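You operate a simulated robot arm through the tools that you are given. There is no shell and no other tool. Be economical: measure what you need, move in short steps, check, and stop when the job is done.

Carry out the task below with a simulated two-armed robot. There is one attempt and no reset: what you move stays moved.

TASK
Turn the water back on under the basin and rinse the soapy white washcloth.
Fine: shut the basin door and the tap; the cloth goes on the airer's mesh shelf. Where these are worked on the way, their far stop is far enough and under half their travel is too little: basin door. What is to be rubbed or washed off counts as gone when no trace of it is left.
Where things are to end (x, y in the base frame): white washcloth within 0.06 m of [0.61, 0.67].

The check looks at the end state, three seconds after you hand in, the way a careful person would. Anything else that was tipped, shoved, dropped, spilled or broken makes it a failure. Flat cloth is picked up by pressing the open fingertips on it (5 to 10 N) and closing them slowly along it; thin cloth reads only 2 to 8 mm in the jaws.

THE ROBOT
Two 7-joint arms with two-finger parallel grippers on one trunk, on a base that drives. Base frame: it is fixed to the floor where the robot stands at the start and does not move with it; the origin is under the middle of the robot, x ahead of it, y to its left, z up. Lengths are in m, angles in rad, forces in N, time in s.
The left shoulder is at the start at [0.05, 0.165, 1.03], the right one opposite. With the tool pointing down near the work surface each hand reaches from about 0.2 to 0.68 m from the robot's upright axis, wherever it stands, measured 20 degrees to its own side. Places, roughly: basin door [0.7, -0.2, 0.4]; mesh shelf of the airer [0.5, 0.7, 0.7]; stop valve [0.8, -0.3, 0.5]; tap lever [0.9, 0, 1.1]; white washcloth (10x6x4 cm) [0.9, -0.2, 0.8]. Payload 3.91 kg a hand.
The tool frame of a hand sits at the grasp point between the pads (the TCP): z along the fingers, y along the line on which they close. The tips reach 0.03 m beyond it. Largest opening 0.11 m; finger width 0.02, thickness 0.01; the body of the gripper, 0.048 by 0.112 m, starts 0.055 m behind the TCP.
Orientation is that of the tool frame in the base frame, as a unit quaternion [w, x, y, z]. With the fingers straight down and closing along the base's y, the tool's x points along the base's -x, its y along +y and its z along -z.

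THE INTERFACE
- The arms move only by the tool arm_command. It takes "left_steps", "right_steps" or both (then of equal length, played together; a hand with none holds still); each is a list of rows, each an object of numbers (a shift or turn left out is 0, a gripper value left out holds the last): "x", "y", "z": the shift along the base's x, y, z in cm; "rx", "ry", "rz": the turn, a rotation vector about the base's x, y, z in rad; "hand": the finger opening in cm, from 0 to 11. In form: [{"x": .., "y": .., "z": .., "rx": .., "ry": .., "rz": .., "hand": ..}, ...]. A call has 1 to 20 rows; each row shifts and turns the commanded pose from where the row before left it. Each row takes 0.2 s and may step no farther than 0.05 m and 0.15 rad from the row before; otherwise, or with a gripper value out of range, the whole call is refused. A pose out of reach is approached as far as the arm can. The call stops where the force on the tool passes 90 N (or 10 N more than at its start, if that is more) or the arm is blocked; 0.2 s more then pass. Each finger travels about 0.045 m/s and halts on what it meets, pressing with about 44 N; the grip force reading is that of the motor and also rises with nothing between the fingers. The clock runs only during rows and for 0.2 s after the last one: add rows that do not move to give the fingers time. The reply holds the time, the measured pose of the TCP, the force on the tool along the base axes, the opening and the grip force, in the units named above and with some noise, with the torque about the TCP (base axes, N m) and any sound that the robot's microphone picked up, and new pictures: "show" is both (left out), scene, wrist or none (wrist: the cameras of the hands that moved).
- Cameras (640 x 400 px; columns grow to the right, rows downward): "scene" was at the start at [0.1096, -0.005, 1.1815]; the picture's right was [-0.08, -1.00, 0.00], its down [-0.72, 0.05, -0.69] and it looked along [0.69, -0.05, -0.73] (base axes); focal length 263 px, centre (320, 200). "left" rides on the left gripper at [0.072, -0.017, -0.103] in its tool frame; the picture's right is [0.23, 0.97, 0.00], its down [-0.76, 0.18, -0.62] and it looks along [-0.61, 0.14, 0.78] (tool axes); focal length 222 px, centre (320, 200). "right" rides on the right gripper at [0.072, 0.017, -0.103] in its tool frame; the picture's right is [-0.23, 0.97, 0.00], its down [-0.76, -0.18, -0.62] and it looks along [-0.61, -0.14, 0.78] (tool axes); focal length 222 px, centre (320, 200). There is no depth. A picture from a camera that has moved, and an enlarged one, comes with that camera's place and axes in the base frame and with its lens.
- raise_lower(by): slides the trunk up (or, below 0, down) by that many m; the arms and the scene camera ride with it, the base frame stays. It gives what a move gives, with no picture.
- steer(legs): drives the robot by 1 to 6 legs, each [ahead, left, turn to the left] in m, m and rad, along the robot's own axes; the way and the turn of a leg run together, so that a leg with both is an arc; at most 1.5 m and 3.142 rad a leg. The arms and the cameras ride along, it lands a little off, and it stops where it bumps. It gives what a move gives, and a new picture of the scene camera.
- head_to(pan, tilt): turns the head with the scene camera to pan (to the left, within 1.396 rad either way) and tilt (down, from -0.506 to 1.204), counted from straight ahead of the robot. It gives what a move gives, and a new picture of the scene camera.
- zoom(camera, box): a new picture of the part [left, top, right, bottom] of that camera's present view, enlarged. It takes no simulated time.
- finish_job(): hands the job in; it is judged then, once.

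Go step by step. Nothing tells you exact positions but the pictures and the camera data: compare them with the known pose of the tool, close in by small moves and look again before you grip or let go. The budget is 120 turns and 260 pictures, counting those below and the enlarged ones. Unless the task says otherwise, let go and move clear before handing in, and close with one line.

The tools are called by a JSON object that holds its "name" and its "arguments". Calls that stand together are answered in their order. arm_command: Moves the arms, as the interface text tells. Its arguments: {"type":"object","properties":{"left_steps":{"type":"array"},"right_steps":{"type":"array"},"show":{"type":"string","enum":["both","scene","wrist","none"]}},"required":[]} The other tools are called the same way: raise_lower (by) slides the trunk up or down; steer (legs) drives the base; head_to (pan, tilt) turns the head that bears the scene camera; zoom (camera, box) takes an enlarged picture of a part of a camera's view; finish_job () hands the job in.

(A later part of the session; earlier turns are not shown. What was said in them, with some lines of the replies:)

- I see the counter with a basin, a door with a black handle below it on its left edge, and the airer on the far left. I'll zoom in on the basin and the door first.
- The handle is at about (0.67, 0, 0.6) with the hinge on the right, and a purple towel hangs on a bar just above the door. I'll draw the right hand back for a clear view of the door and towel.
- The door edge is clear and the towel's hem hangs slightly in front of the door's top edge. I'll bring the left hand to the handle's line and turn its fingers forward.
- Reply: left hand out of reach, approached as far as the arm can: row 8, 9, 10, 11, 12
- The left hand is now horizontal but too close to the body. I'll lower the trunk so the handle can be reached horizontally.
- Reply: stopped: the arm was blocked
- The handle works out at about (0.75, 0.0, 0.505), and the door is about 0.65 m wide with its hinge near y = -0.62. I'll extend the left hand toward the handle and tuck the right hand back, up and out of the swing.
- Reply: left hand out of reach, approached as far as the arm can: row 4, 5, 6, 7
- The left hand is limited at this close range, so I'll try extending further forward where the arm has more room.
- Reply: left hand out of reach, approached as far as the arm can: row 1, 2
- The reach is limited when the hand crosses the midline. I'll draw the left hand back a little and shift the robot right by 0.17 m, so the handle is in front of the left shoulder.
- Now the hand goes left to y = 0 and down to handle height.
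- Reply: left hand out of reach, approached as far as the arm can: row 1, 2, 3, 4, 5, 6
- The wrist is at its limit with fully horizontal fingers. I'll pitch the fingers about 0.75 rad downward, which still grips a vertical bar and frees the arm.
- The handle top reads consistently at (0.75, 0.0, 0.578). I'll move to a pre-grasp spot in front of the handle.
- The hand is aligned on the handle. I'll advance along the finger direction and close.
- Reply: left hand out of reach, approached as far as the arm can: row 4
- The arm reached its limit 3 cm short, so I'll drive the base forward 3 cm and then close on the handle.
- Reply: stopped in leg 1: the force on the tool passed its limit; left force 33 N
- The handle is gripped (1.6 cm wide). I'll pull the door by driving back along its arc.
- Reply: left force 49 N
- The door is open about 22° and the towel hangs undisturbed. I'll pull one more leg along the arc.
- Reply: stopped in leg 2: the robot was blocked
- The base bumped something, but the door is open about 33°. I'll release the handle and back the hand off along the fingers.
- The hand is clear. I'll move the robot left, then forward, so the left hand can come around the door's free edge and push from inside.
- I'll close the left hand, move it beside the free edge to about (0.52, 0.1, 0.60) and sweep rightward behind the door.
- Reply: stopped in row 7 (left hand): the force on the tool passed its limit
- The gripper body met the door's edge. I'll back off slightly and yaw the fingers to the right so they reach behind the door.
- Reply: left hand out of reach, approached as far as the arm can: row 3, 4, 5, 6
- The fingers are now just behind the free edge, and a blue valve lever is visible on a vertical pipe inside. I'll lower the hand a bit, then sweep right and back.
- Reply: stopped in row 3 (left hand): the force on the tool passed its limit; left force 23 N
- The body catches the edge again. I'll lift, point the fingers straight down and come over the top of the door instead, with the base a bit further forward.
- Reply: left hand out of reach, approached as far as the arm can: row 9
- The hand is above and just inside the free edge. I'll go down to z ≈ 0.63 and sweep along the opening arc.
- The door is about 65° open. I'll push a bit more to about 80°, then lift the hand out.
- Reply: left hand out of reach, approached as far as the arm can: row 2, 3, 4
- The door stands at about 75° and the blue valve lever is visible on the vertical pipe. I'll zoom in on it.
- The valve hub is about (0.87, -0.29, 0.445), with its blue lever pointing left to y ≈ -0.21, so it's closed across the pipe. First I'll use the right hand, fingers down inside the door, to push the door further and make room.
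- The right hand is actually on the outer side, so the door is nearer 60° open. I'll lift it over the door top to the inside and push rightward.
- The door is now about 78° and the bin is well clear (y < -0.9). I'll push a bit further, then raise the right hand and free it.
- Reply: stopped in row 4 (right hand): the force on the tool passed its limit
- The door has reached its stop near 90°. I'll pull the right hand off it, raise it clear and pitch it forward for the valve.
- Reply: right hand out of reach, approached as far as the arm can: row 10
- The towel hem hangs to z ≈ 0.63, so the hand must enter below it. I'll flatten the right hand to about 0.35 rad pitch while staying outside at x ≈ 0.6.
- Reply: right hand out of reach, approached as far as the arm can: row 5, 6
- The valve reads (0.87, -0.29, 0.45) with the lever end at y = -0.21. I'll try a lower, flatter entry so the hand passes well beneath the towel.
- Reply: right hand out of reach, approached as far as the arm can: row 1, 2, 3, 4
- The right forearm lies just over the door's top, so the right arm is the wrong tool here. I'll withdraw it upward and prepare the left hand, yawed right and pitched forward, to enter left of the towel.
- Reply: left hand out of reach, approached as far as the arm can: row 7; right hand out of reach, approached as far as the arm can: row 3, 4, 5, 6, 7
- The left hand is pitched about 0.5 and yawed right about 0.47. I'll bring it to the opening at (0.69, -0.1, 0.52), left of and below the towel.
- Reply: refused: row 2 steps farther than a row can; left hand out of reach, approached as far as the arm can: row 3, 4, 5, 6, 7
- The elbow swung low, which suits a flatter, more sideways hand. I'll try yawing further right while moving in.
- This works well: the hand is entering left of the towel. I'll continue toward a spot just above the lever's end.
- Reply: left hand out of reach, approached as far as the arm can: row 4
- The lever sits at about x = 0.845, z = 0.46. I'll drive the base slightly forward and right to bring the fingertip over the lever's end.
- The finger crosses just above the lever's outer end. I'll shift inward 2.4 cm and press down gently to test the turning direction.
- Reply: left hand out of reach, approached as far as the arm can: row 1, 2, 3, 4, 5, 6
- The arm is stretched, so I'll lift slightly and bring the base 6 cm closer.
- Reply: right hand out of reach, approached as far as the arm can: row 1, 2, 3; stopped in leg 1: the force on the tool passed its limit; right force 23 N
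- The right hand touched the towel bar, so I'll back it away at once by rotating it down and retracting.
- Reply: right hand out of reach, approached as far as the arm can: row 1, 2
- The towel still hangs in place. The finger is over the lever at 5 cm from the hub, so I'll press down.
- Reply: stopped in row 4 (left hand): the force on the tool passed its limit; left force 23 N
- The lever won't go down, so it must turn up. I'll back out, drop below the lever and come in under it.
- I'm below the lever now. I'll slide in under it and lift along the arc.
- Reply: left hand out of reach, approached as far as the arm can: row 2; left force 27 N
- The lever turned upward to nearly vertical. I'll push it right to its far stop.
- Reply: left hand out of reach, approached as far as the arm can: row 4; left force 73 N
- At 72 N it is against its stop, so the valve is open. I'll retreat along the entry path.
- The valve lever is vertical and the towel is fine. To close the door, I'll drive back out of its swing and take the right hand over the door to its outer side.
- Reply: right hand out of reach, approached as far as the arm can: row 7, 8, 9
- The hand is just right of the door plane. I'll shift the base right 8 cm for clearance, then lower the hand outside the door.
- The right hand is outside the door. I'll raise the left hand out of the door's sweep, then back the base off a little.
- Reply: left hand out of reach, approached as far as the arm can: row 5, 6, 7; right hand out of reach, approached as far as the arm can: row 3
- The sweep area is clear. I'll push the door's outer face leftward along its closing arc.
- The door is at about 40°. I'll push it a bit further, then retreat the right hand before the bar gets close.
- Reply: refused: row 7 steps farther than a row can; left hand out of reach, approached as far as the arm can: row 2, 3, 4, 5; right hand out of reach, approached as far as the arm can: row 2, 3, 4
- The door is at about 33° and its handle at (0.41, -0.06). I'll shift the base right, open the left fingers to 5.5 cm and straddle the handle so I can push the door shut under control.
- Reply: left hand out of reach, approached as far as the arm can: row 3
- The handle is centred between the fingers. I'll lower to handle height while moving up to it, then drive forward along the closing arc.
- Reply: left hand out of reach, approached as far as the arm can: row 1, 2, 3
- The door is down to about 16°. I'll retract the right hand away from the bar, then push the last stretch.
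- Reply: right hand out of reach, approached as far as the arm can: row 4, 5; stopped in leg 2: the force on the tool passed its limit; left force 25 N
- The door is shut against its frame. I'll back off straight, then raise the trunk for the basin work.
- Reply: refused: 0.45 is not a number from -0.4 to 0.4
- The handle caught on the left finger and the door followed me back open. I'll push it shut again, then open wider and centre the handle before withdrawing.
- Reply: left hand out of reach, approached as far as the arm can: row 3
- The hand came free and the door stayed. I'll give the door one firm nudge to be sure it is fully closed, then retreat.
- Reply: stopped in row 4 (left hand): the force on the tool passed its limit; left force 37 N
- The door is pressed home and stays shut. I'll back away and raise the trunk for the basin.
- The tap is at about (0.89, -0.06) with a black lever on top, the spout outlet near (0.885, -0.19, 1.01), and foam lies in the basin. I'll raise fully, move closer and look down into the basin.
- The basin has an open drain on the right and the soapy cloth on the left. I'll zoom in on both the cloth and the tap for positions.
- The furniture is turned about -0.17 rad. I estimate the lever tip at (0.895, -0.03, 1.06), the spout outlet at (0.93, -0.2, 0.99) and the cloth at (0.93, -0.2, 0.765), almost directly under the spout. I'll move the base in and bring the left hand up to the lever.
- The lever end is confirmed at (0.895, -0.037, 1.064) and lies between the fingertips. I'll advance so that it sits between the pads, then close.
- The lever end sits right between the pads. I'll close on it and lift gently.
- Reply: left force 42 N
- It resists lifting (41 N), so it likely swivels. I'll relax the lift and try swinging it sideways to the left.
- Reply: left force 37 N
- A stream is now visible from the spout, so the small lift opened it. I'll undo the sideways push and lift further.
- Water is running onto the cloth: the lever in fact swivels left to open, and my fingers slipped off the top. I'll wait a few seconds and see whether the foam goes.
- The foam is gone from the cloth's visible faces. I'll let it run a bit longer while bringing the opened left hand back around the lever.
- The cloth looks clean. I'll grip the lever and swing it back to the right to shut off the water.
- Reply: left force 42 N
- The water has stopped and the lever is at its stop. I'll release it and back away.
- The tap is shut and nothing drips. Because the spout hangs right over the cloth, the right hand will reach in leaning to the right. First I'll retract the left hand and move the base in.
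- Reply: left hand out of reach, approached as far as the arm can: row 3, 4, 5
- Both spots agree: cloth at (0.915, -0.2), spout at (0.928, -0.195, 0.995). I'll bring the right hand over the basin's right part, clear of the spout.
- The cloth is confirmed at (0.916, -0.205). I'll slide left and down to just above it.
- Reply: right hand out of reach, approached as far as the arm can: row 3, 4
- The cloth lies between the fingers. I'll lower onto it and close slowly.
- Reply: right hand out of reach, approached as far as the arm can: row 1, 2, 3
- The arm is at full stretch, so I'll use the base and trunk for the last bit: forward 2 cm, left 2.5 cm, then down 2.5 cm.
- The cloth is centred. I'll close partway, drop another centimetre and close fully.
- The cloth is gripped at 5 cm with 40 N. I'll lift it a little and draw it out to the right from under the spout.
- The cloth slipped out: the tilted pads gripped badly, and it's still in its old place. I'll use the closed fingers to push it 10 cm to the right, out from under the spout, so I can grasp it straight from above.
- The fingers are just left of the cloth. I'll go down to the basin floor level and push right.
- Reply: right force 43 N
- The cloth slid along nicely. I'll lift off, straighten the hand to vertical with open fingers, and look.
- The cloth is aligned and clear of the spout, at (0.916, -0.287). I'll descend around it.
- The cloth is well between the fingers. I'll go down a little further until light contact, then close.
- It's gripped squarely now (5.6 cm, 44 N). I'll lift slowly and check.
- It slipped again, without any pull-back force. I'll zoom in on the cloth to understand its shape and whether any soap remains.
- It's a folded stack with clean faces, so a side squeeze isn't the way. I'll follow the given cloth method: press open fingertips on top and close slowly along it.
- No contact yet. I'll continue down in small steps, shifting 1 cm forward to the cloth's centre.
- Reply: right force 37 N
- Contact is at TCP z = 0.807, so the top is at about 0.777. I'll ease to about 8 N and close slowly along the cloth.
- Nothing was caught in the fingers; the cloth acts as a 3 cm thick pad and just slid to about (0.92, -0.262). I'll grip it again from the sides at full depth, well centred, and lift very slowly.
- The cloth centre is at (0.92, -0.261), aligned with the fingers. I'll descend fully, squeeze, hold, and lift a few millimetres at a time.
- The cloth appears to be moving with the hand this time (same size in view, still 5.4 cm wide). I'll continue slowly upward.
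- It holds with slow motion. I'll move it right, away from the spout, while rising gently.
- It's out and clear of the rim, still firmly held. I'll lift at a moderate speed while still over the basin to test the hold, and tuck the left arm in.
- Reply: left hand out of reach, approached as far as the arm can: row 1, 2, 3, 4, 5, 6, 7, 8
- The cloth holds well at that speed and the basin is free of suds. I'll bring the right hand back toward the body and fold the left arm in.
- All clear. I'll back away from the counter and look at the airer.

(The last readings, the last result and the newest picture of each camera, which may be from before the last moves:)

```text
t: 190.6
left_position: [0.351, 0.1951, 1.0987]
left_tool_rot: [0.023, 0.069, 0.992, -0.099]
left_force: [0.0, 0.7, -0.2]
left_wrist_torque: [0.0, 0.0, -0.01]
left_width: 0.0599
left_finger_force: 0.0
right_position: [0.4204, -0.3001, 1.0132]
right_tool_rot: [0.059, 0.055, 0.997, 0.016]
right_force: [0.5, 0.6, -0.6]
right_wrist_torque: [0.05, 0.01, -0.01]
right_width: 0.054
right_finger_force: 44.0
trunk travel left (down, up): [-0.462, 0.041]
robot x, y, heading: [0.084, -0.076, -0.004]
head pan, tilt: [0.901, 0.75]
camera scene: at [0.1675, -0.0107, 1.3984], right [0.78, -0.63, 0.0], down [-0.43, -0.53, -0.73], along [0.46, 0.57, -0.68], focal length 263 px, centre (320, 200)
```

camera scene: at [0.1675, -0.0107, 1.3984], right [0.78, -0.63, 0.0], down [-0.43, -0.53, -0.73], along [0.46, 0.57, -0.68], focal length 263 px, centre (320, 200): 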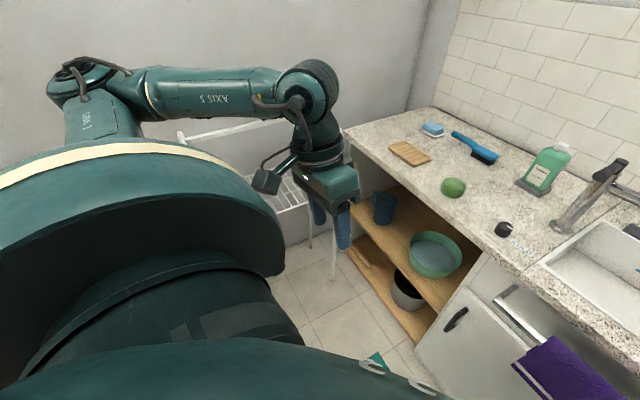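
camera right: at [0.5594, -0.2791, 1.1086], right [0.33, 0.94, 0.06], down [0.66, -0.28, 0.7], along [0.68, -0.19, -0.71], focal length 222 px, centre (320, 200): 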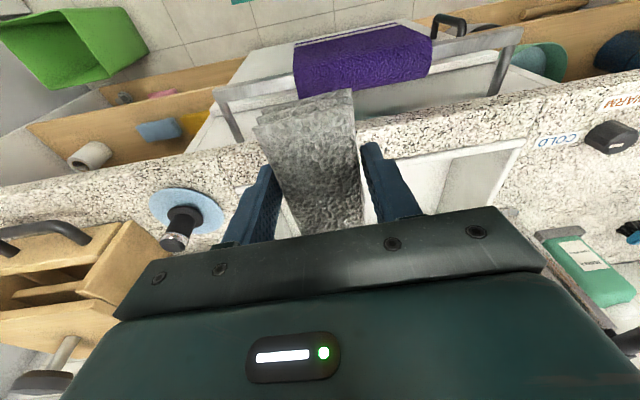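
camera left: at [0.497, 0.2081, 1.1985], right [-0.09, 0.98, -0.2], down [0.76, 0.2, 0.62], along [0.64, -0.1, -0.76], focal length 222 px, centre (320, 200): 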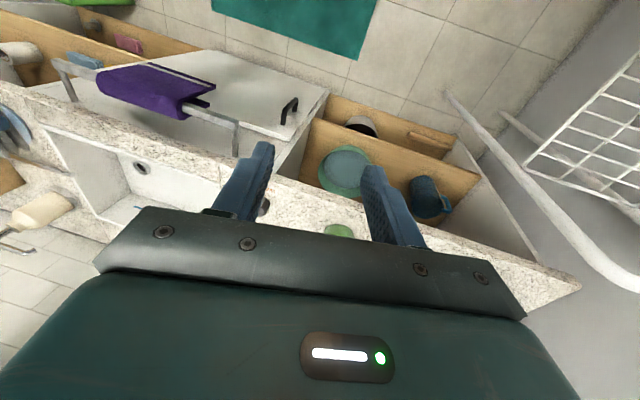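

The cloth is still held. I'll turn the robot left in two steps to face the airer.

{"name": "steer", "arguments": {"legs": [[0, 0, 0.4], [0, 0, 0.4]]}}

{"name": "head_to", "arguments": {"pan": 0.2, "tilt": 0.75}}

```text
t: 193.4
left_position: [0.0781, 0.3023, 1.0968]
left_tool_rot: [0.058, -0.321, 0.942, -0.083]
left_force: [-0.6, 0.2, -0.7]
left_wrist_torque: [-0.01, 0.0, 0.0]
left_width: 0.0601
left_finger_force: 0.1
right_position: [0.4793, 0.0058, 1.0128]
right_tool_rot: [0.049, -0.335, 0.94, 0.037]
right_force: [0.1, -0.2, -1.3]
right_wrist_torque: [0.01, 0.02, 0.01]
right_width: 0.0541
right_finger_force: 43.8
trunk travel left (down, up): [-0.462, 0.041]
robot x, y, heading: [0.0849, -0.0759, 0.79]
head pan, tilt: [0.901, 0.75]
camera scene: at [0.0969, 0.028, 1.3984], right [0.99, 0.12, 0.0], down [0.08, -0.68, -0.73], along [-0.09, 0.73, -0.68], focal length 263 px, centre (320, 200)
```

scene: 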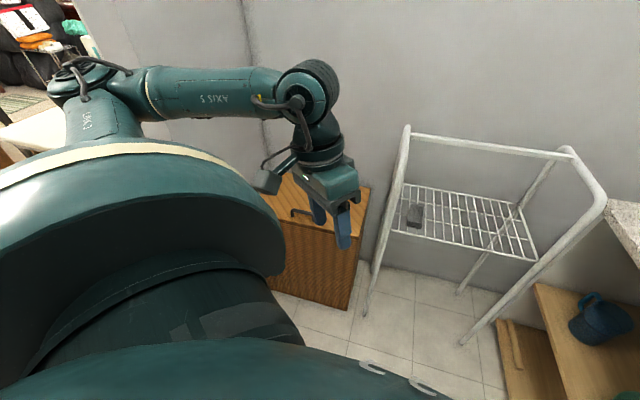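

```text
t: 194.4
left_position: [0.0779, 0.3036, 1.0983]
left_tool_rot: [0.058, -0.321, 0.942, -0.083]
left_force: [0.7, 0.3, 0.4]
left_wrist_torque: [-0.01, 0.0, 0.01]
left_width: 0.0602
left_finger_force: 0.0
right_position: [0.4804, 0.0058, 1.0134]
right_tool_rot: [0.047, -0.335, 0.94, 0.037]
right_force: [-0.3, -0.7, -1.1]
right_wrist_torque: [-0.02, 0.01, 0.02]
right_width: 0.054
right_finger_force: 43.8
trunk travel left (down, up): [-0.462, 0.041]
robot x, y, heading: [0.0856, -0.0757, 0.791]
head pan, tilt: [0.201, 0.75]
camera scene: at [0.1523, 0.015, 1.3984], right [0.84, -0.55, 0.0], down [-0.37, -0.57, -0.73], along [0.4, 0.61, -0.68], focal length 263 px, centre (320, 200)
```

scene: 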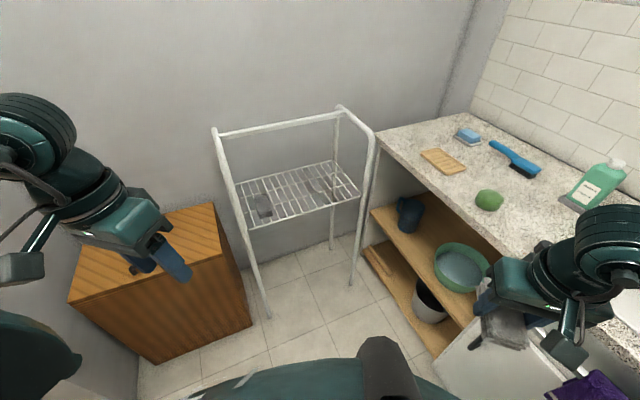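

The airer is in view, with a few things apparently already on its mesh shelf. I'll zoom in.

{"name": "zoom", "arguments": {"camera": "scene", "box": [200, 90, 400, 240]}}

```text
2.67 times, centred on (300, 165) of scene
camera zoom: at [0.1523, 0.015, 1.3984], right [0.84, -0.55, 0.0], down [-0.37, -0.57, -0.73], along [0.4, 0.61, -0.68], focal length 702 px, centre (373, 293)
```

zoom: 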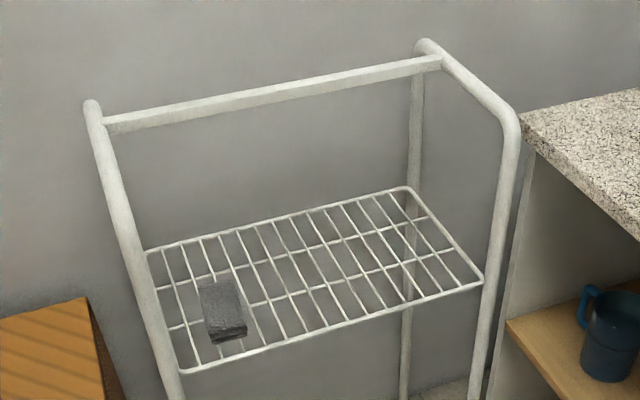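

The mesh shelf is at z ≈ 0.67, with its front edge at y ≈ 0.62 near x = 0.61, and a dark cloth lies at its far left. I'll drive to about (0.31, 0.22) facing the airer.

{"name": "steer", "arguments": {"legs": [[0.18, 0.03, 0], [0.18, 0.03, 0], [0, 0, 0.3], [0, 0, 0.3]]}}

{"name": "head_to", "arguments": {"pan": -0.3, "tilt": 0.9}}

```text
t: 199.0
left_position: [0.076, 0.534, 1.0992]
left_tool_rot: [0.082, -0.589, 0.802, -0.062]
left_force: [1.2, 0.6, 1.1]
left_wrist_torque: [-0.01, 0.01, 0.01]
left_width: 0.0599
left_finger_force: 0.1
right_position: [0.5757, 0.5201, 1.0138]
right_tool_rot: [0.035, -0.601, 0.797, 0.049]
right_force: [-0.4, 0.3, -0.8]
right_wrist_torque: [-0.02, 0.0, 0.02]
right_width: 0.0539
right_finger_force: 44.1
trunk travel left (down, up): [-0.462, 0.041]
robot x, y, heading: [0.3015, 0.2252, 1.401]
head pan, tilt: [0.201, 0.75]
camera scene: at [0.302, 0.3392, 1.3984], right [1.0, 0.03, 0.0], down [0.02, -0.68, -0.73], along [-0.02, 0.73, -0.68], focal length 263 px, centre (320, 200)
```

scene: 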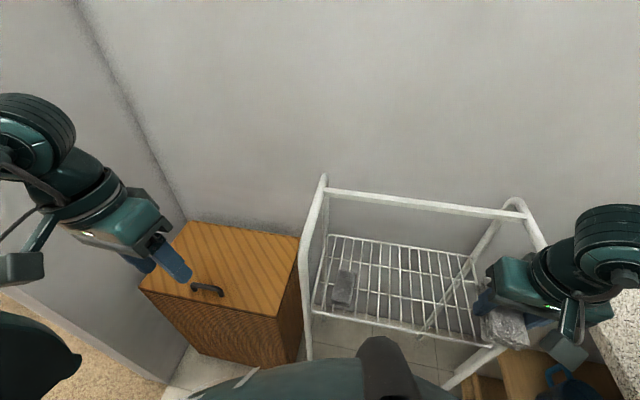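

```text
t: 200.0
left_position: [0.0763, 0.534, 1.0984]
left_tool_rot: [0.081, -0.589, 0.802, -0.061]
left_force: [0.1, 0.8, 0.4]
left_wrist_torque: [0.0, -0.02, -0.02]
left_width: 0.0603
left_finger_force: 0.1
right_position: [0.5759, 0.5196, 1.0137]
right_tool_rot: [0.035, -0.602, 0.796, 0.049]
right_force: [-0.4, -0.4, -0.3]
right_wrist_torque: [0.0, -0.02, 0.01]
right_width: 0.0539
right_finger_force: 44.3
trunk travel left (down, up): [-0.462, 0.041]
robot x, y, heading: [0.2995, 0.2263, 1.399]
head pan, tilt: [-0.3, 0.901]
camera scene: at [0.3389, 0.3237, 1.3865], right [0.89, -0.45, 0.0], down [-0.36, -0.7, -0.62], along [0.28, 0.55, -0.78], focal length 263 px, centre (320, 200)
```

scene: 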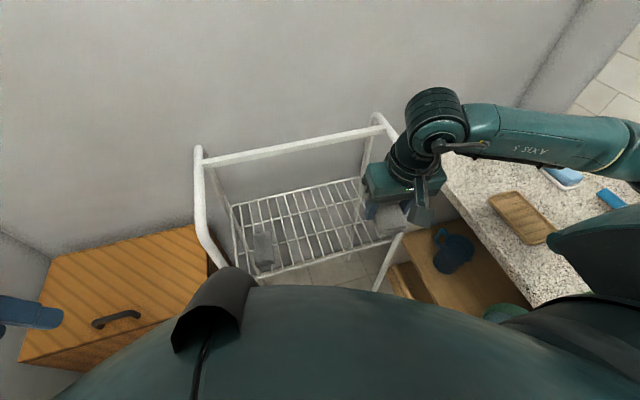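

The cloth is still held and the target area is clear. I'll move the hand over the target at z ≈ 1.0, above the frame, then start down.

{"name": "arm_command", "arguments": {"right_steps": [{"y": 0.6}, {"y": 1.2, "x": 0.3}, {"y": 1.5, "x": 0.3}, {"y": 1.5, "x": 0.3}, {"y": 1.5, "x": 0.3}, {"y": 1.5, "x": 0.3}, {"y": 1.5, "x": 0.3}, {"y": 1.5, "x": 0.3}, {"y": 1.5, "x": 0.3}, {"y": 1.5, "x": 0.3}, {"y": 1.5, "x": 0.2}, {"y": 1.2}, {"y": 0.5}, {"z": -0.6}, {"z": -1}, {"z": -1.2}, {"z": -1.2}, {"z": -1.2}, {"z": -1}, {}]}}

```text
t: 204.2
left_position: [0.0762, 0.5329, 1.0977]
left_tool_rot: [0.081, -0.589, 0.802, -0.06]
left_force: [0.0, -0.3, -0.2]
left_wrist_torque: [-0.01, 0.02, 0.03]
left_width: 0.06
left_finger_force: 0.0
right_position: [0.6053, 0.69, 0.9522]
right_tool_rot: [0.034, -0.601, 0.797, 0.05]
right_force: [-0.1, 0.5, 0.3]
right_wrist_torque: [0.01, 0.0, 0.03]
right_width: 0.0539
right_finger_force: 44.2
trunk travel left (down, up): [-0.462, 0.041]
robot x, y, heading: [0.2982, 0.228, 1.398]
head pan, tilt: [-0.3, 0.901]
camera scene: at [0.3389, 0.3236, 1.3865], right [0.89, -0.45, 0.0], down [-0.36, -0.7, -0.62], along [0.28, 0.55, -0.78], focal length 263 px, centre (320, 200)
camera right: at [0.5673, 0.6124, 1.046], right [-0.87, 0.48, 0.06], down [0.38, 0.6, 0.7], along [0.3, 0.64, -0.71], focal length 222 px, centre (320, 200)
```

scene: 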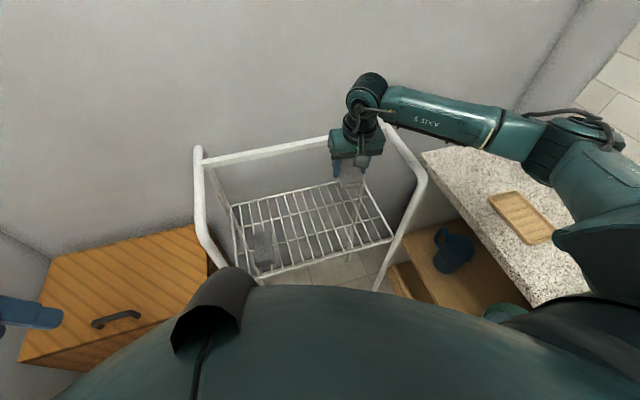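
right: 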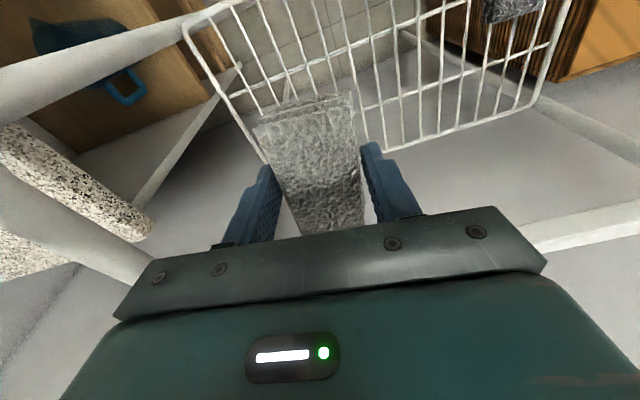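

The alignment is right. I'll lower gradually, watching that the forearm clears the airer's right frame.

{"name": "arm_command", "arguments": {"right_steps": [{"z": -0.6}, {"z": -1}, {"z": -1.2}, {"z": -1.2}, {"z": -1.2}, {"z": -1.2}, {"z": -1.2}, {"z": -1.2}, {"z": -1.2}, {"z": -1.2}, {"z": -1.2}, {"z": -1}, {"z": -0.5}, {}]}}

```text
t: 207.2
left_position: [0.0761, 0.532, 1.0992]
left_tool_rot: [0.081, -0.589, 0.801, -0.061]
left_force: [-0.3, 0.2, -0.1]
left_wrist_torque: [-0.01, 0.02, 0.01]
left_width: 0.0603
left_finger_force: 0.0
right_position: [0.6053, 0.6889, 0.8127]
right_tool_rot: [0.035, -0.602, 0.796, 0.05]
right_force: [0.5, 0.9, 0.2]
right_wrist_torque: [-0.01, -0.01, 0.02]
right_width: 0.0539
right_finger_force: 43.6
trunk travel left (down, up): [-0.462, 0.041]
robot x, y, heading: [0.3007, 0.2288, 1.402]
head pan, tilt: [-0.3, 0.901]
camera scene: at [0.339, 0.3236, 1.3865], right [0.89, -0.45, 0.0], down [-0.36, -0.7, -0.62], along [0.28, 0.55, -0.78], focal length 263 px, centre (320, 200)
camera right: at [0.5671, 0.6124, 0.9077], right [-0.87, 0.48, 0.06], down [0.38, 0.6, 0.7], along [0.3, 0.64, -0.71], focal length 222 px, centre (320, 200)
```

scene: 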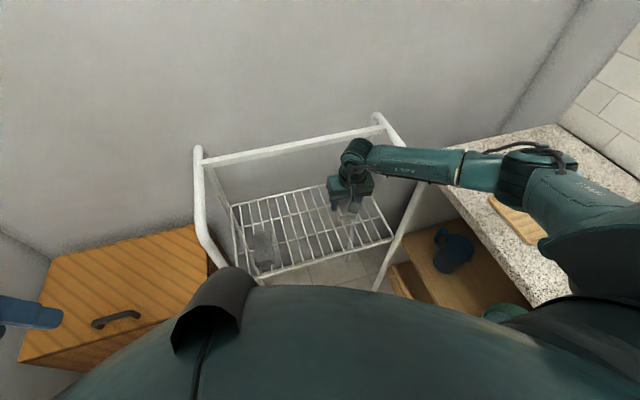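
right: 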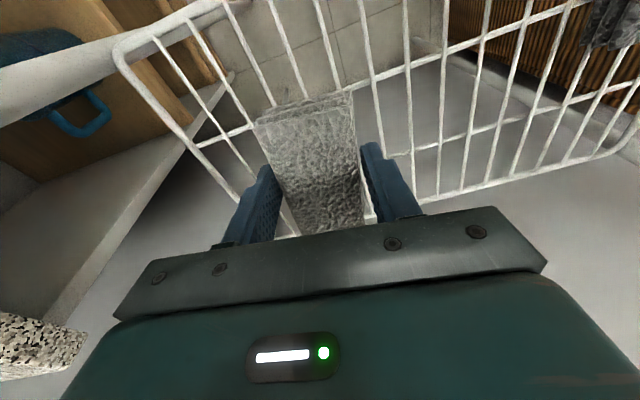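

The forearm passes just in front of the frame's corner. I'll shift 1.5 cm left for margin and continue down.

{"name": "arm_command", "arguments": {"right_steps": [{"x": -0.7, "z": -0.4}, {"x": -0.8, "z": -0.8, "y": -0.3}, {"z": -1}, {"z": -1}, {"z": -1}, {"z": -1}, {"z": -0.8}, {}]}}

```text
t: 209.0
left_position: [0.0756, 0.5334, 1.0982]
left_tool_rot: [0.081, -0.589, 0.802, -0.062]
left_force: [0.4, -0.1, 1.0]
left_wrist_torque: [0.02, 0.0, 0.0]
left_width: 0.0601
left_finger_force: 0.0
right_position: [0.5898, 0.6883, 0.7537]
right_tool_rot: [0.035, -0.602, 0.797, 0.05]
right_force: [0.0, -0.7, -0.2]
right_wrist_torque: [-0.02, 0.01, -0.01]
right_width: 0.0541
right_finger_force: 44.0
trunk travel left (down, up): [-0.462, 0.041]
robot x, y, heading: [0.3011, 0.2266, 1.398]
head pan, tilt: [-0.3, 0.901]
camera scene: at [0.339, 0.3236, 1.3865], right [0.89, -0.45, 0.0], down [-0.36, -0.7, -0.62], along [0.28, 0.55, -0.78], focal length 263 px, centre (320, 200)
camera right: at [0.5518, 0.6101, 0.8478], right [-0.87, 0.48, 0.06], down [0.38, 0.6, 0.7], along [0.3, 0.64, -0.71], focal length 222 px, centre (320, 200)
```

scene: 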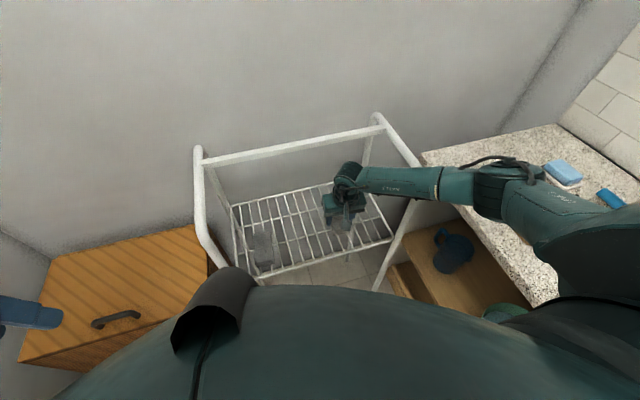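
right: 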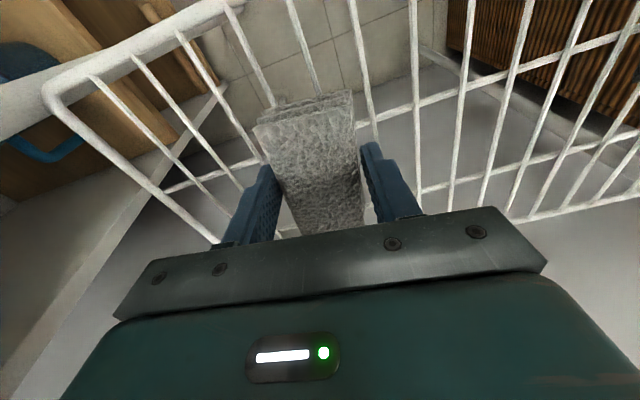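

It's still clear, with about 5 cm to go to the mesh. I'll continue slowly.

{"name": "arm_command", "arguments": {"right_steps": [{"z": -0.6}, {"z": -0.7}, {"z": -0.7}, {"z": -0.7}, {"z": -0.7}, {"z": -0.6}, {"z": -0.4}, {}], "show": "both"}}

```text
t: 210.2
left_position: [0.0755, 0.5288, 1.0995]
left_tool_rot: [0.082, -0.587, 0.803, -0.06]
left_force: [-0.5, 0.3, 0.7]
left_wrist_torque: [0.0, 0.03, 0.0]
left_width: 0.0599
left_finger_force: 0.1
right_position: [0.5911, 0.6905, 0.7317]
right_tool_rot: [0.038, -0.599, 0.798, 0.053]
right_force: [-3.5, -23.6, 45.3]
right_wrist_torque: [-1.25, -1.13, -0.67]
right_width: 0.0545
right_finger_force: 44.0
trunk travel left (down, up): [-0.462, 0.041]
robot x, y, heading: [0.2999, 0.2229, 1.397]
head pan, tilt: [-0.3, 0.901]
stopped in row 6 (right hand): the force on the tool passed its limit (the readings are from after the stop); the commanded pose is now the measured one
camera scene: at [0.3366, 0.3174, 1.3871], right [0.89, -0.46, 0.0], down [-0.36, -0.69, -0.63], along [0.28, 0.56, -0.78], focal length 263 px, centre (320, 200)
camera right: at [0.5518, 0.6124, 0.8263], right [-0.87, 0.49, 0.07], down [0.39, 0.59, 0.71], along [0.3, 0.64, -0.7], focal length 222 px, centre (320, 200)
```

scene: 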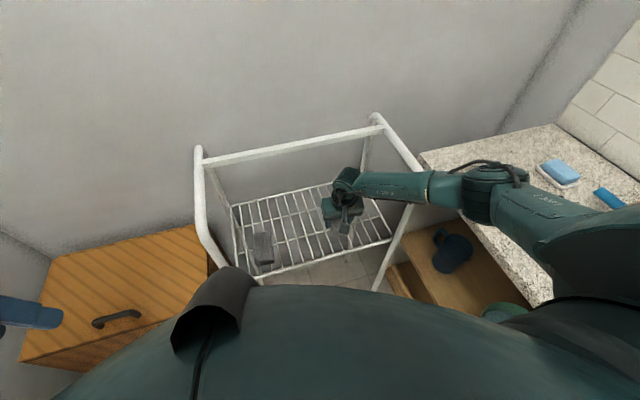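
right: 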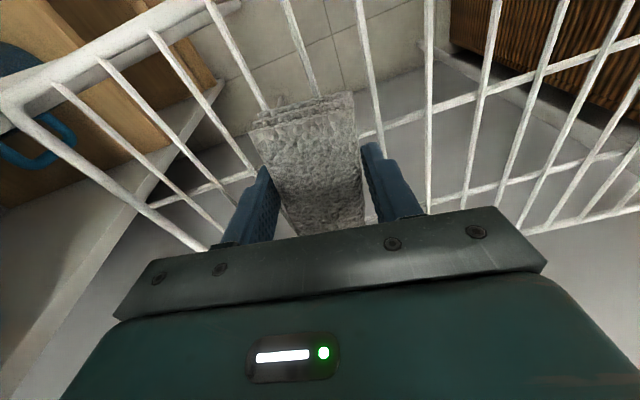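

It contacts at TCP z = 0.73, which puts the mesh at about 0.70, matching the hint. I'll ease the pressure, open gently and rise straight up.

{"name": "arm_command", "arguments": {"right_steps": [{"z": 0.2}, {"hand": 5.5}, {"hand": 6}, {"hand": 6.8}, {"hand": 7.6}, {"hand": 8.4}, {"hand": 9}, {}], "show": "wrist"}}

```text
t: 212.0
left_position: [0.0725, 0.5309, 1.0979]
left_tool_rot: [0.083, -0.588, 0.802, -0.061]
left_force: [0.0, -0.1, 0.4]
left_wrist_torque: [-0.01, 0.01, 0.01]
left_width: 0.0601
left_finger_force: 0.1
right_position: [0.581, 0.6933, 0.7324]
right_tool_rot: [0.035, -0.604, 0.794, 0.059]
right_force: [-29.5, -2.4, 35.9]
right_wrist_torque: [-0.7, -0.44, -0.63]
right_width: 0.0751
right_finger_force: 0.1
trunk travel left (down, up): [-0.462, 0.041]
robot x, y, heading: [0.2975, 0.2259, 1.403]
head pan, tilt: [-0.3, 0.901]
camera right: at [0.5447, 0.6141, 0.8271], right [-0.88, 0.47, 0.08], down [0.39, 0.59, 0.7], along [0.29, 0.65, -0.7], focal length 222 px, centre (320, 200)
```

right: 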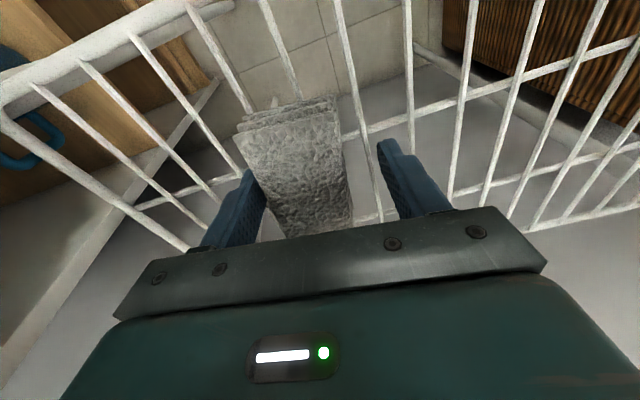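

A fingertip is pressing sideways on a mesh wire. I'll stop opening and rise straight up gently.

{"name": "arm_command", "arguments": {"right_steps": [{"hand": 7.3, "z": 0.3}, {"z": 0.5}, {"z": 0.5}, {"z": 0.5}, {"z": 0.7}, {"z": 1}, {"z": 1.5}, {"z": 2}, {"z": 2}, {}], "show": "both"}}

```text
t: 214.2
left_position: [0.0767, 0.5327, 1.0986]
left_tool_rot: [0.08, -0.589, 0.802, -0.061]
left_force: [0.3, -0.7, 0.1]
left_wrist_torque: [-0.02, -0.01, -0.03]
left_width: 0.0603
left_finger_force: 0.1
right_position: [0.5929, 0.6915, 0.818]
right_tool_rot: [0.037, -0.6, 0.797, 0.053]
right_force: [0.8, -0.6, -0.5]
right_wrist_torque: [0.01, 0.02, -0.03]
right_width: 0.073
right_finger_force: 0.0
trunk travel left (down, up): [-0.462, 0.041]
robot x, y, heading: [0.3022, 0.2268, 1.401]
head pan, tilt: [-0.3, 0.901]
camera scene: at [0.3391, 0.3234, 1.3865], right [0.89, -0.45, 0.0], down [-0.36, -0.7, -0.62], along [0.28, 0.55, -0.78], focal length 263 px, centre (320, 200)
camera right: at [0.5537, 0.6143, 0.9127], right [-0.87, 0.48, 0.07], down [0.38, 0.6, 0.7], along [0.3, 0.64, -0.71], focal length 222 px, centre (320, 200)
```

scene: 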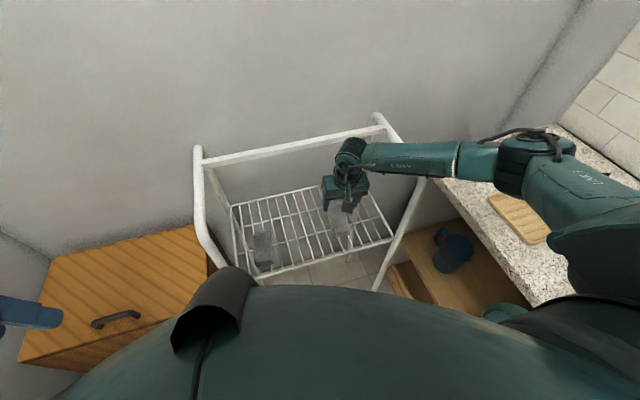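
right: 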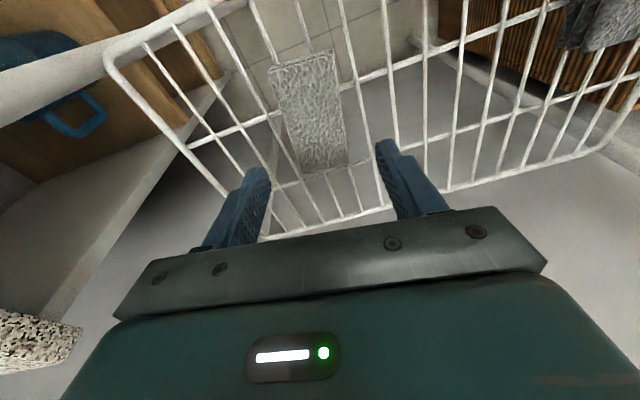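

The cloth lies on the mesh at about (0.594, 0.692), 2.7 cm from the target. I'll raise the hand clear, back the robot off and check everything once more.

{"name": "arm_command", "arguments": {"right_steps": [{"z": 3}, {"z": 3}, {"z": 3}, {"z": 3}, {"z": 3}, {"z": 3}, {"z": 3}, {"y": -3}, {"y": -3}, {"y": -3}, {"y": -3}, {"y": -3}, {}], "show": "none"}}

{"name": "steer", "arguments": {"legs": [[-0.25, 0, 0], [0, 0, -0.6]]}}

{"name": "head_to", "arguments": {"pan": 0.2, "tilt": 0.65}}

{"name": "head_to", "arguments": {"pan": -0.7, "tilt": 0.65}}

```text
t: 217.0
left_position: [0.0767, 0.5332, 1.0988]
left_tool_rot: [0.08, -0.589, 0.802, -0.063]
left_force: [0.5, 0.1, -0.7]
left_wrist_torque: [0.02, -0.03, -0.01]
left_width: 0.0601
left_finger_force: 0.0
right_position: [0.5907, 0.5418, 1.0276]
right_tool_rot: [0.037, -0.6, 0.797, 0.054]
right_force: [0.6, 0.1, 0.8]
right_wrist_torque: [-0.01, 0.03, -0.01]
right_width: 0.0727
right_finger_force: 0.1
trunk travel left (down, up): [-0.462, 0.041]
robot x, y, heading: [0.2946, 0.2264, 1.397]
head pan, tilt: [-0.3, 0.901]
```

```text
t: 220.4
left_position: [0.2409, 0.353, 1.0972]
left_tool_rot: [0.059, -0.329, 0.939, -0.082]
left_force: [0.4, -0.8, -0.2]
left_wrist_torque: [0.04, 0.0, -0.04]
left_width: 0.0599
left_finger_force: 0.0
right_position: [0.6746, 0.0735, 1.0272]
right_tool_rot: [0.052, -0.343, 0.937, 0.04]
right_force: [-0.1, 0.8, 0.0]
right_wrist_torque: [0.02, 0.01, 0.03]
right_width: 0.0731
right_finger_force: 0.1
trunk travel left (down, up): [-0.462, 0.041]
robot x, y, heading: [0.2556, -0.0277, 0.811]
head pan, tilt: [-0.3, 0.901]
camera scene: at [0.3421, 0.0339, 1.3865], right [0.49, -0.87, 0.0], down [-0.68, -0.38, -0.62], along [0.54, 0.3, -0.78], focal length 263 px, centre (320, 200)
```

scene: 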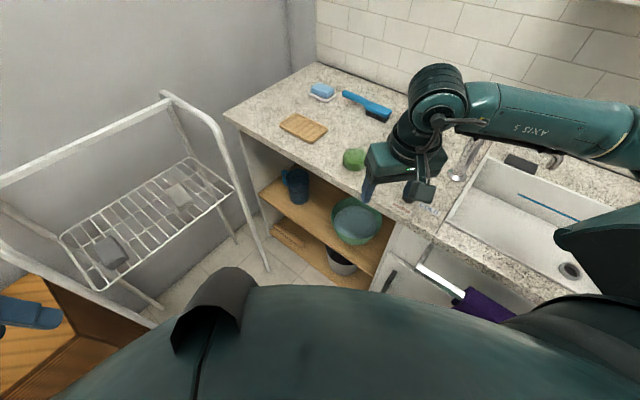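

```text
t: 221.4
left_position: [0.2421, 0.3536, 1.0985]
left_tool_rot: [0.059, -0.329, 0.939, -0.083]
left_force: [-0.3, 0.0, -0.1]
left_wrist_torque: [0.0, 0.0, -0.01]
left_width: 0.0599
left_finger_force: 0.0
right_position: [0.6735, 0.0736, 1.0289]
right_tool_rot: [0.051, -0.343, 0.937, 0.039]
right_force: [0.2, 1.1, -1.1]
right_wrist_torque: [0.01, 0.01, -0.02]
right_width: 0.0731
right_finger_force: 0.2
trunk travel left (down, up): [-0.462, 0.041]
robot x, y, heading: [0.256, -0.0227, 0.806]
head pan, tilt: [0.201, 0.649]
camera scene: at [0.3224, 0.0707, 1.407], right [0.85, -0.53, 0.0], down [-0.32, -0.51, -0.8], along [0.42, 0.67, -0.6], focal length 263 px, centre (320, 200)
```

scene: 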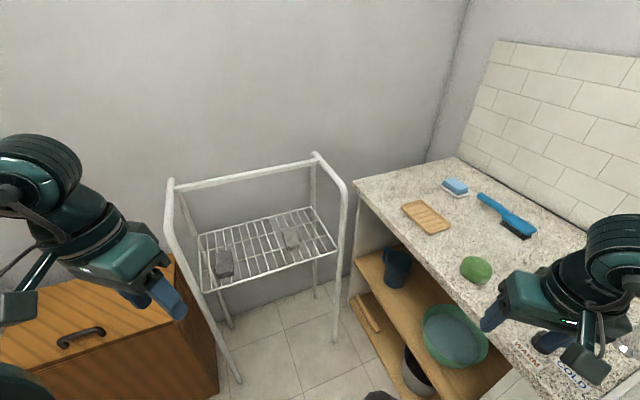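

```text
t: 222.6
left_position: [0.2416, 0.3543, 1.099]
left_tool_rot: [0.059, -0.329, 0.939, -0.083]
left_force: [1.0, -0.3, -0.3]
left_wrist_torque: [0.03, 0.02, 0.02]
left_width: 0.0601
left_finger_force: 0.0
right_position: [0.6741, 0.0736, 1.0289]
right_tool_rot: [0.051, -0.341, 0.938, 0.04]
right_force: [0.7, -0.4, -0.8]
right_wrist_torque: [-0.01, 0.01, -0.01]
right_width: 0.073
right_finger_force: 0.0
trunk travel left (down, up): [-0.462, 0.041]
robot x, y, heading: [0.2539, -0.022, 0.807]
head pan, tilt: [-0.7, 0.649]
camera scene: at [0.3624, 0.0068, 1.407], right [0.11, -0.99, 0.0], down [-0.6, -0.07, -0.8], along [0.79, 0.09, -0.6], focal length 263 px, centre (320, 200)
```

scene: 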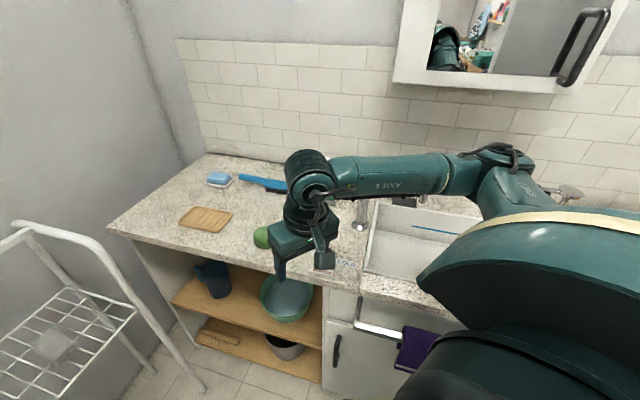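

The cloth lies flat on the mesh beside the untouched dark one. I'll back away from the counter and do a final check of the door, tap and bottle.

{"name": "steer", "arguments": {"legs": [[-0.25, 0, 0]]}}

{"name": "zoom", "arguments": {"camera": "scene", "box": [240, 100, 560, 380]}}

{"name": "head_to", "arguments": {"pan": 0.1, "tilt": 0.6}}

{"name": "zoom", "arguments": {"camera": "scene", "box": [200, 100, 400, 260]}}

```text
t: 224.4
left_position: [0.0705, 0.1746, 1.0994]
left_tool_rot: [0.059, -0.327, 0.94, -0.081]
left_force: [0.2, -0.8, -0.4]
left_wrist_torque: [0.0, 0.0, -0.01]
left_width: 0.0603
left_finger_force: 0.0
right_position: [0.5017, -0.1079, 1.028]
right_tool_rot: [0.051, -0.34, 0.938, 0.04]
right_force: [-0.1, 0.2, -0.2]
right_wrist_torque: [0.01, -0.01, -0.01]
right_width: 0.073
right_finger_force: 0.1
trunk travel left (down, up): [-0.462, 0.041]
robot x, y, heading: [0.0803, -0.2075, 0.803]
head pan, tilt: [-0.7, 0.649]
camera scene: at [0.1901, -0.1734, 1.4071], right [0.1, -0.99, 0.0], down [-0.6, -0.06, -0.8], along [0.79, 0.08, -0.6], focal length 263 px, centre (320, 200)
```

scene: 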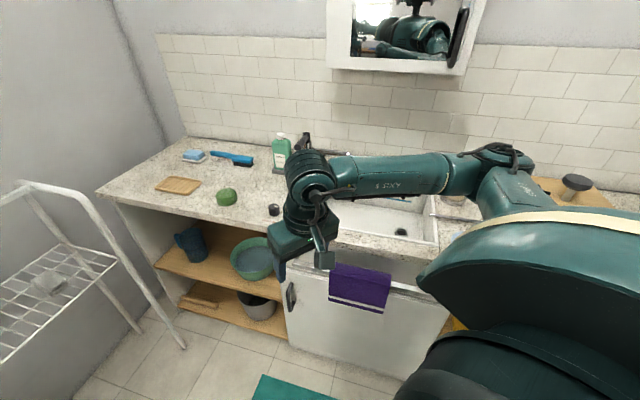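

```text
1.43 times, centred on (400, 240) of scene
camera zoom: at [0.1901, -0.1734, 1.4071], right [0.1, -0.99, 0.0], down [-0.6, -0.06, -0.8], along [0.79, 0.08, -0.6], focal length 376 px, centre (206, 143)
```

zoom: 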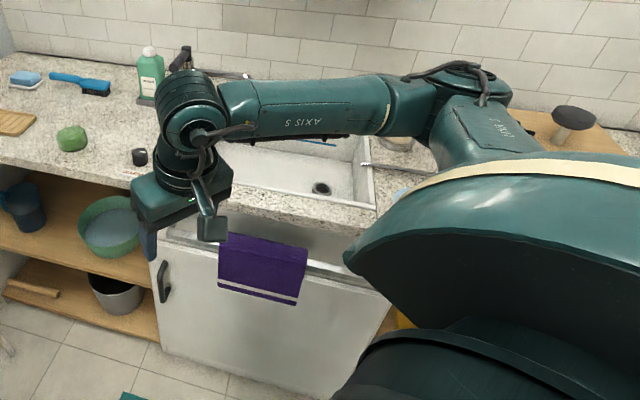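

```text
t: 225.5
left_position: [0.0711, 0.1754, 1.0987]
left_tool_rot: [0.06, -0.327, 0.939, -0.082]
left_force: [-0.2, -0.4, -0.6]
left_wrist_torque: [0.01, 0.03, 0.04]
left_width: 0.0602
left_finger_force: 0.2
right_position: [0.502, -0.1063, 1.029]
right_tool_rot: [0.05, -0.34, 0.938, 0.04]
right_force: [0.4, 0.1, -0.2]
right_wrist_torque: [-0.01, 0.0, 0.0]
right_width: 0.0731
right_finger_force: 0.0
trunk travel left (down, up): [-0.462, 0.041]
robot x, y, heading: [0.0851, -0.2049, 0.799]
head pan, tilt: [0.099, 0.6]
camera scene: at [0.1591, -0.1124, 1.4113], right [0.78, -0.62, 0.0], down [-0.35, -0.44, -0.83], along [0.51, 0.65, -0.56], focal length 263 px, centre (320, 200)
```

scene: 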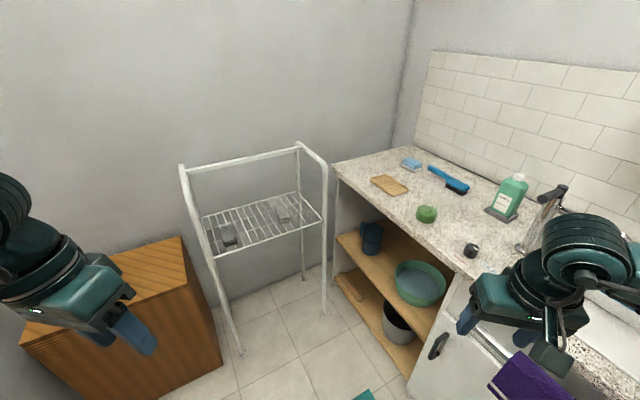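

```text
2.50 times, centred on (300, 180) of scene
camera zoom: at [0.1591, -0.1124, 1.4113], right [0.78, -0.62, 0.0], down [-0.35, -0.44, -0.83], along [0.51, 0.65, -0.56], focal length 658 px, centre (370, 250)
```

zoom: 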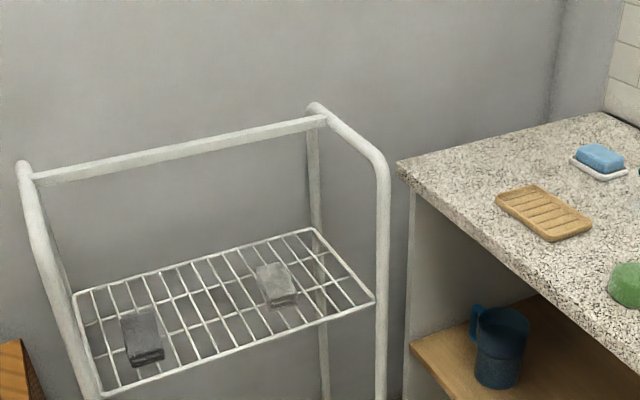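

The clean cloth is on the mesh shelf, the door and tap are shut, the stop valve is open and nothing else has been disturbed, so I'm handing in.

{"name": "finish_job", "arguments": {}}

```text
The job is handed in.
```

The water is back on at the stop valve, and the washcloth is rinsed and lying on the airer's mesh shelf about 3 cm from the target. The tap and the basin door are shut, and both hands are empty and clear.
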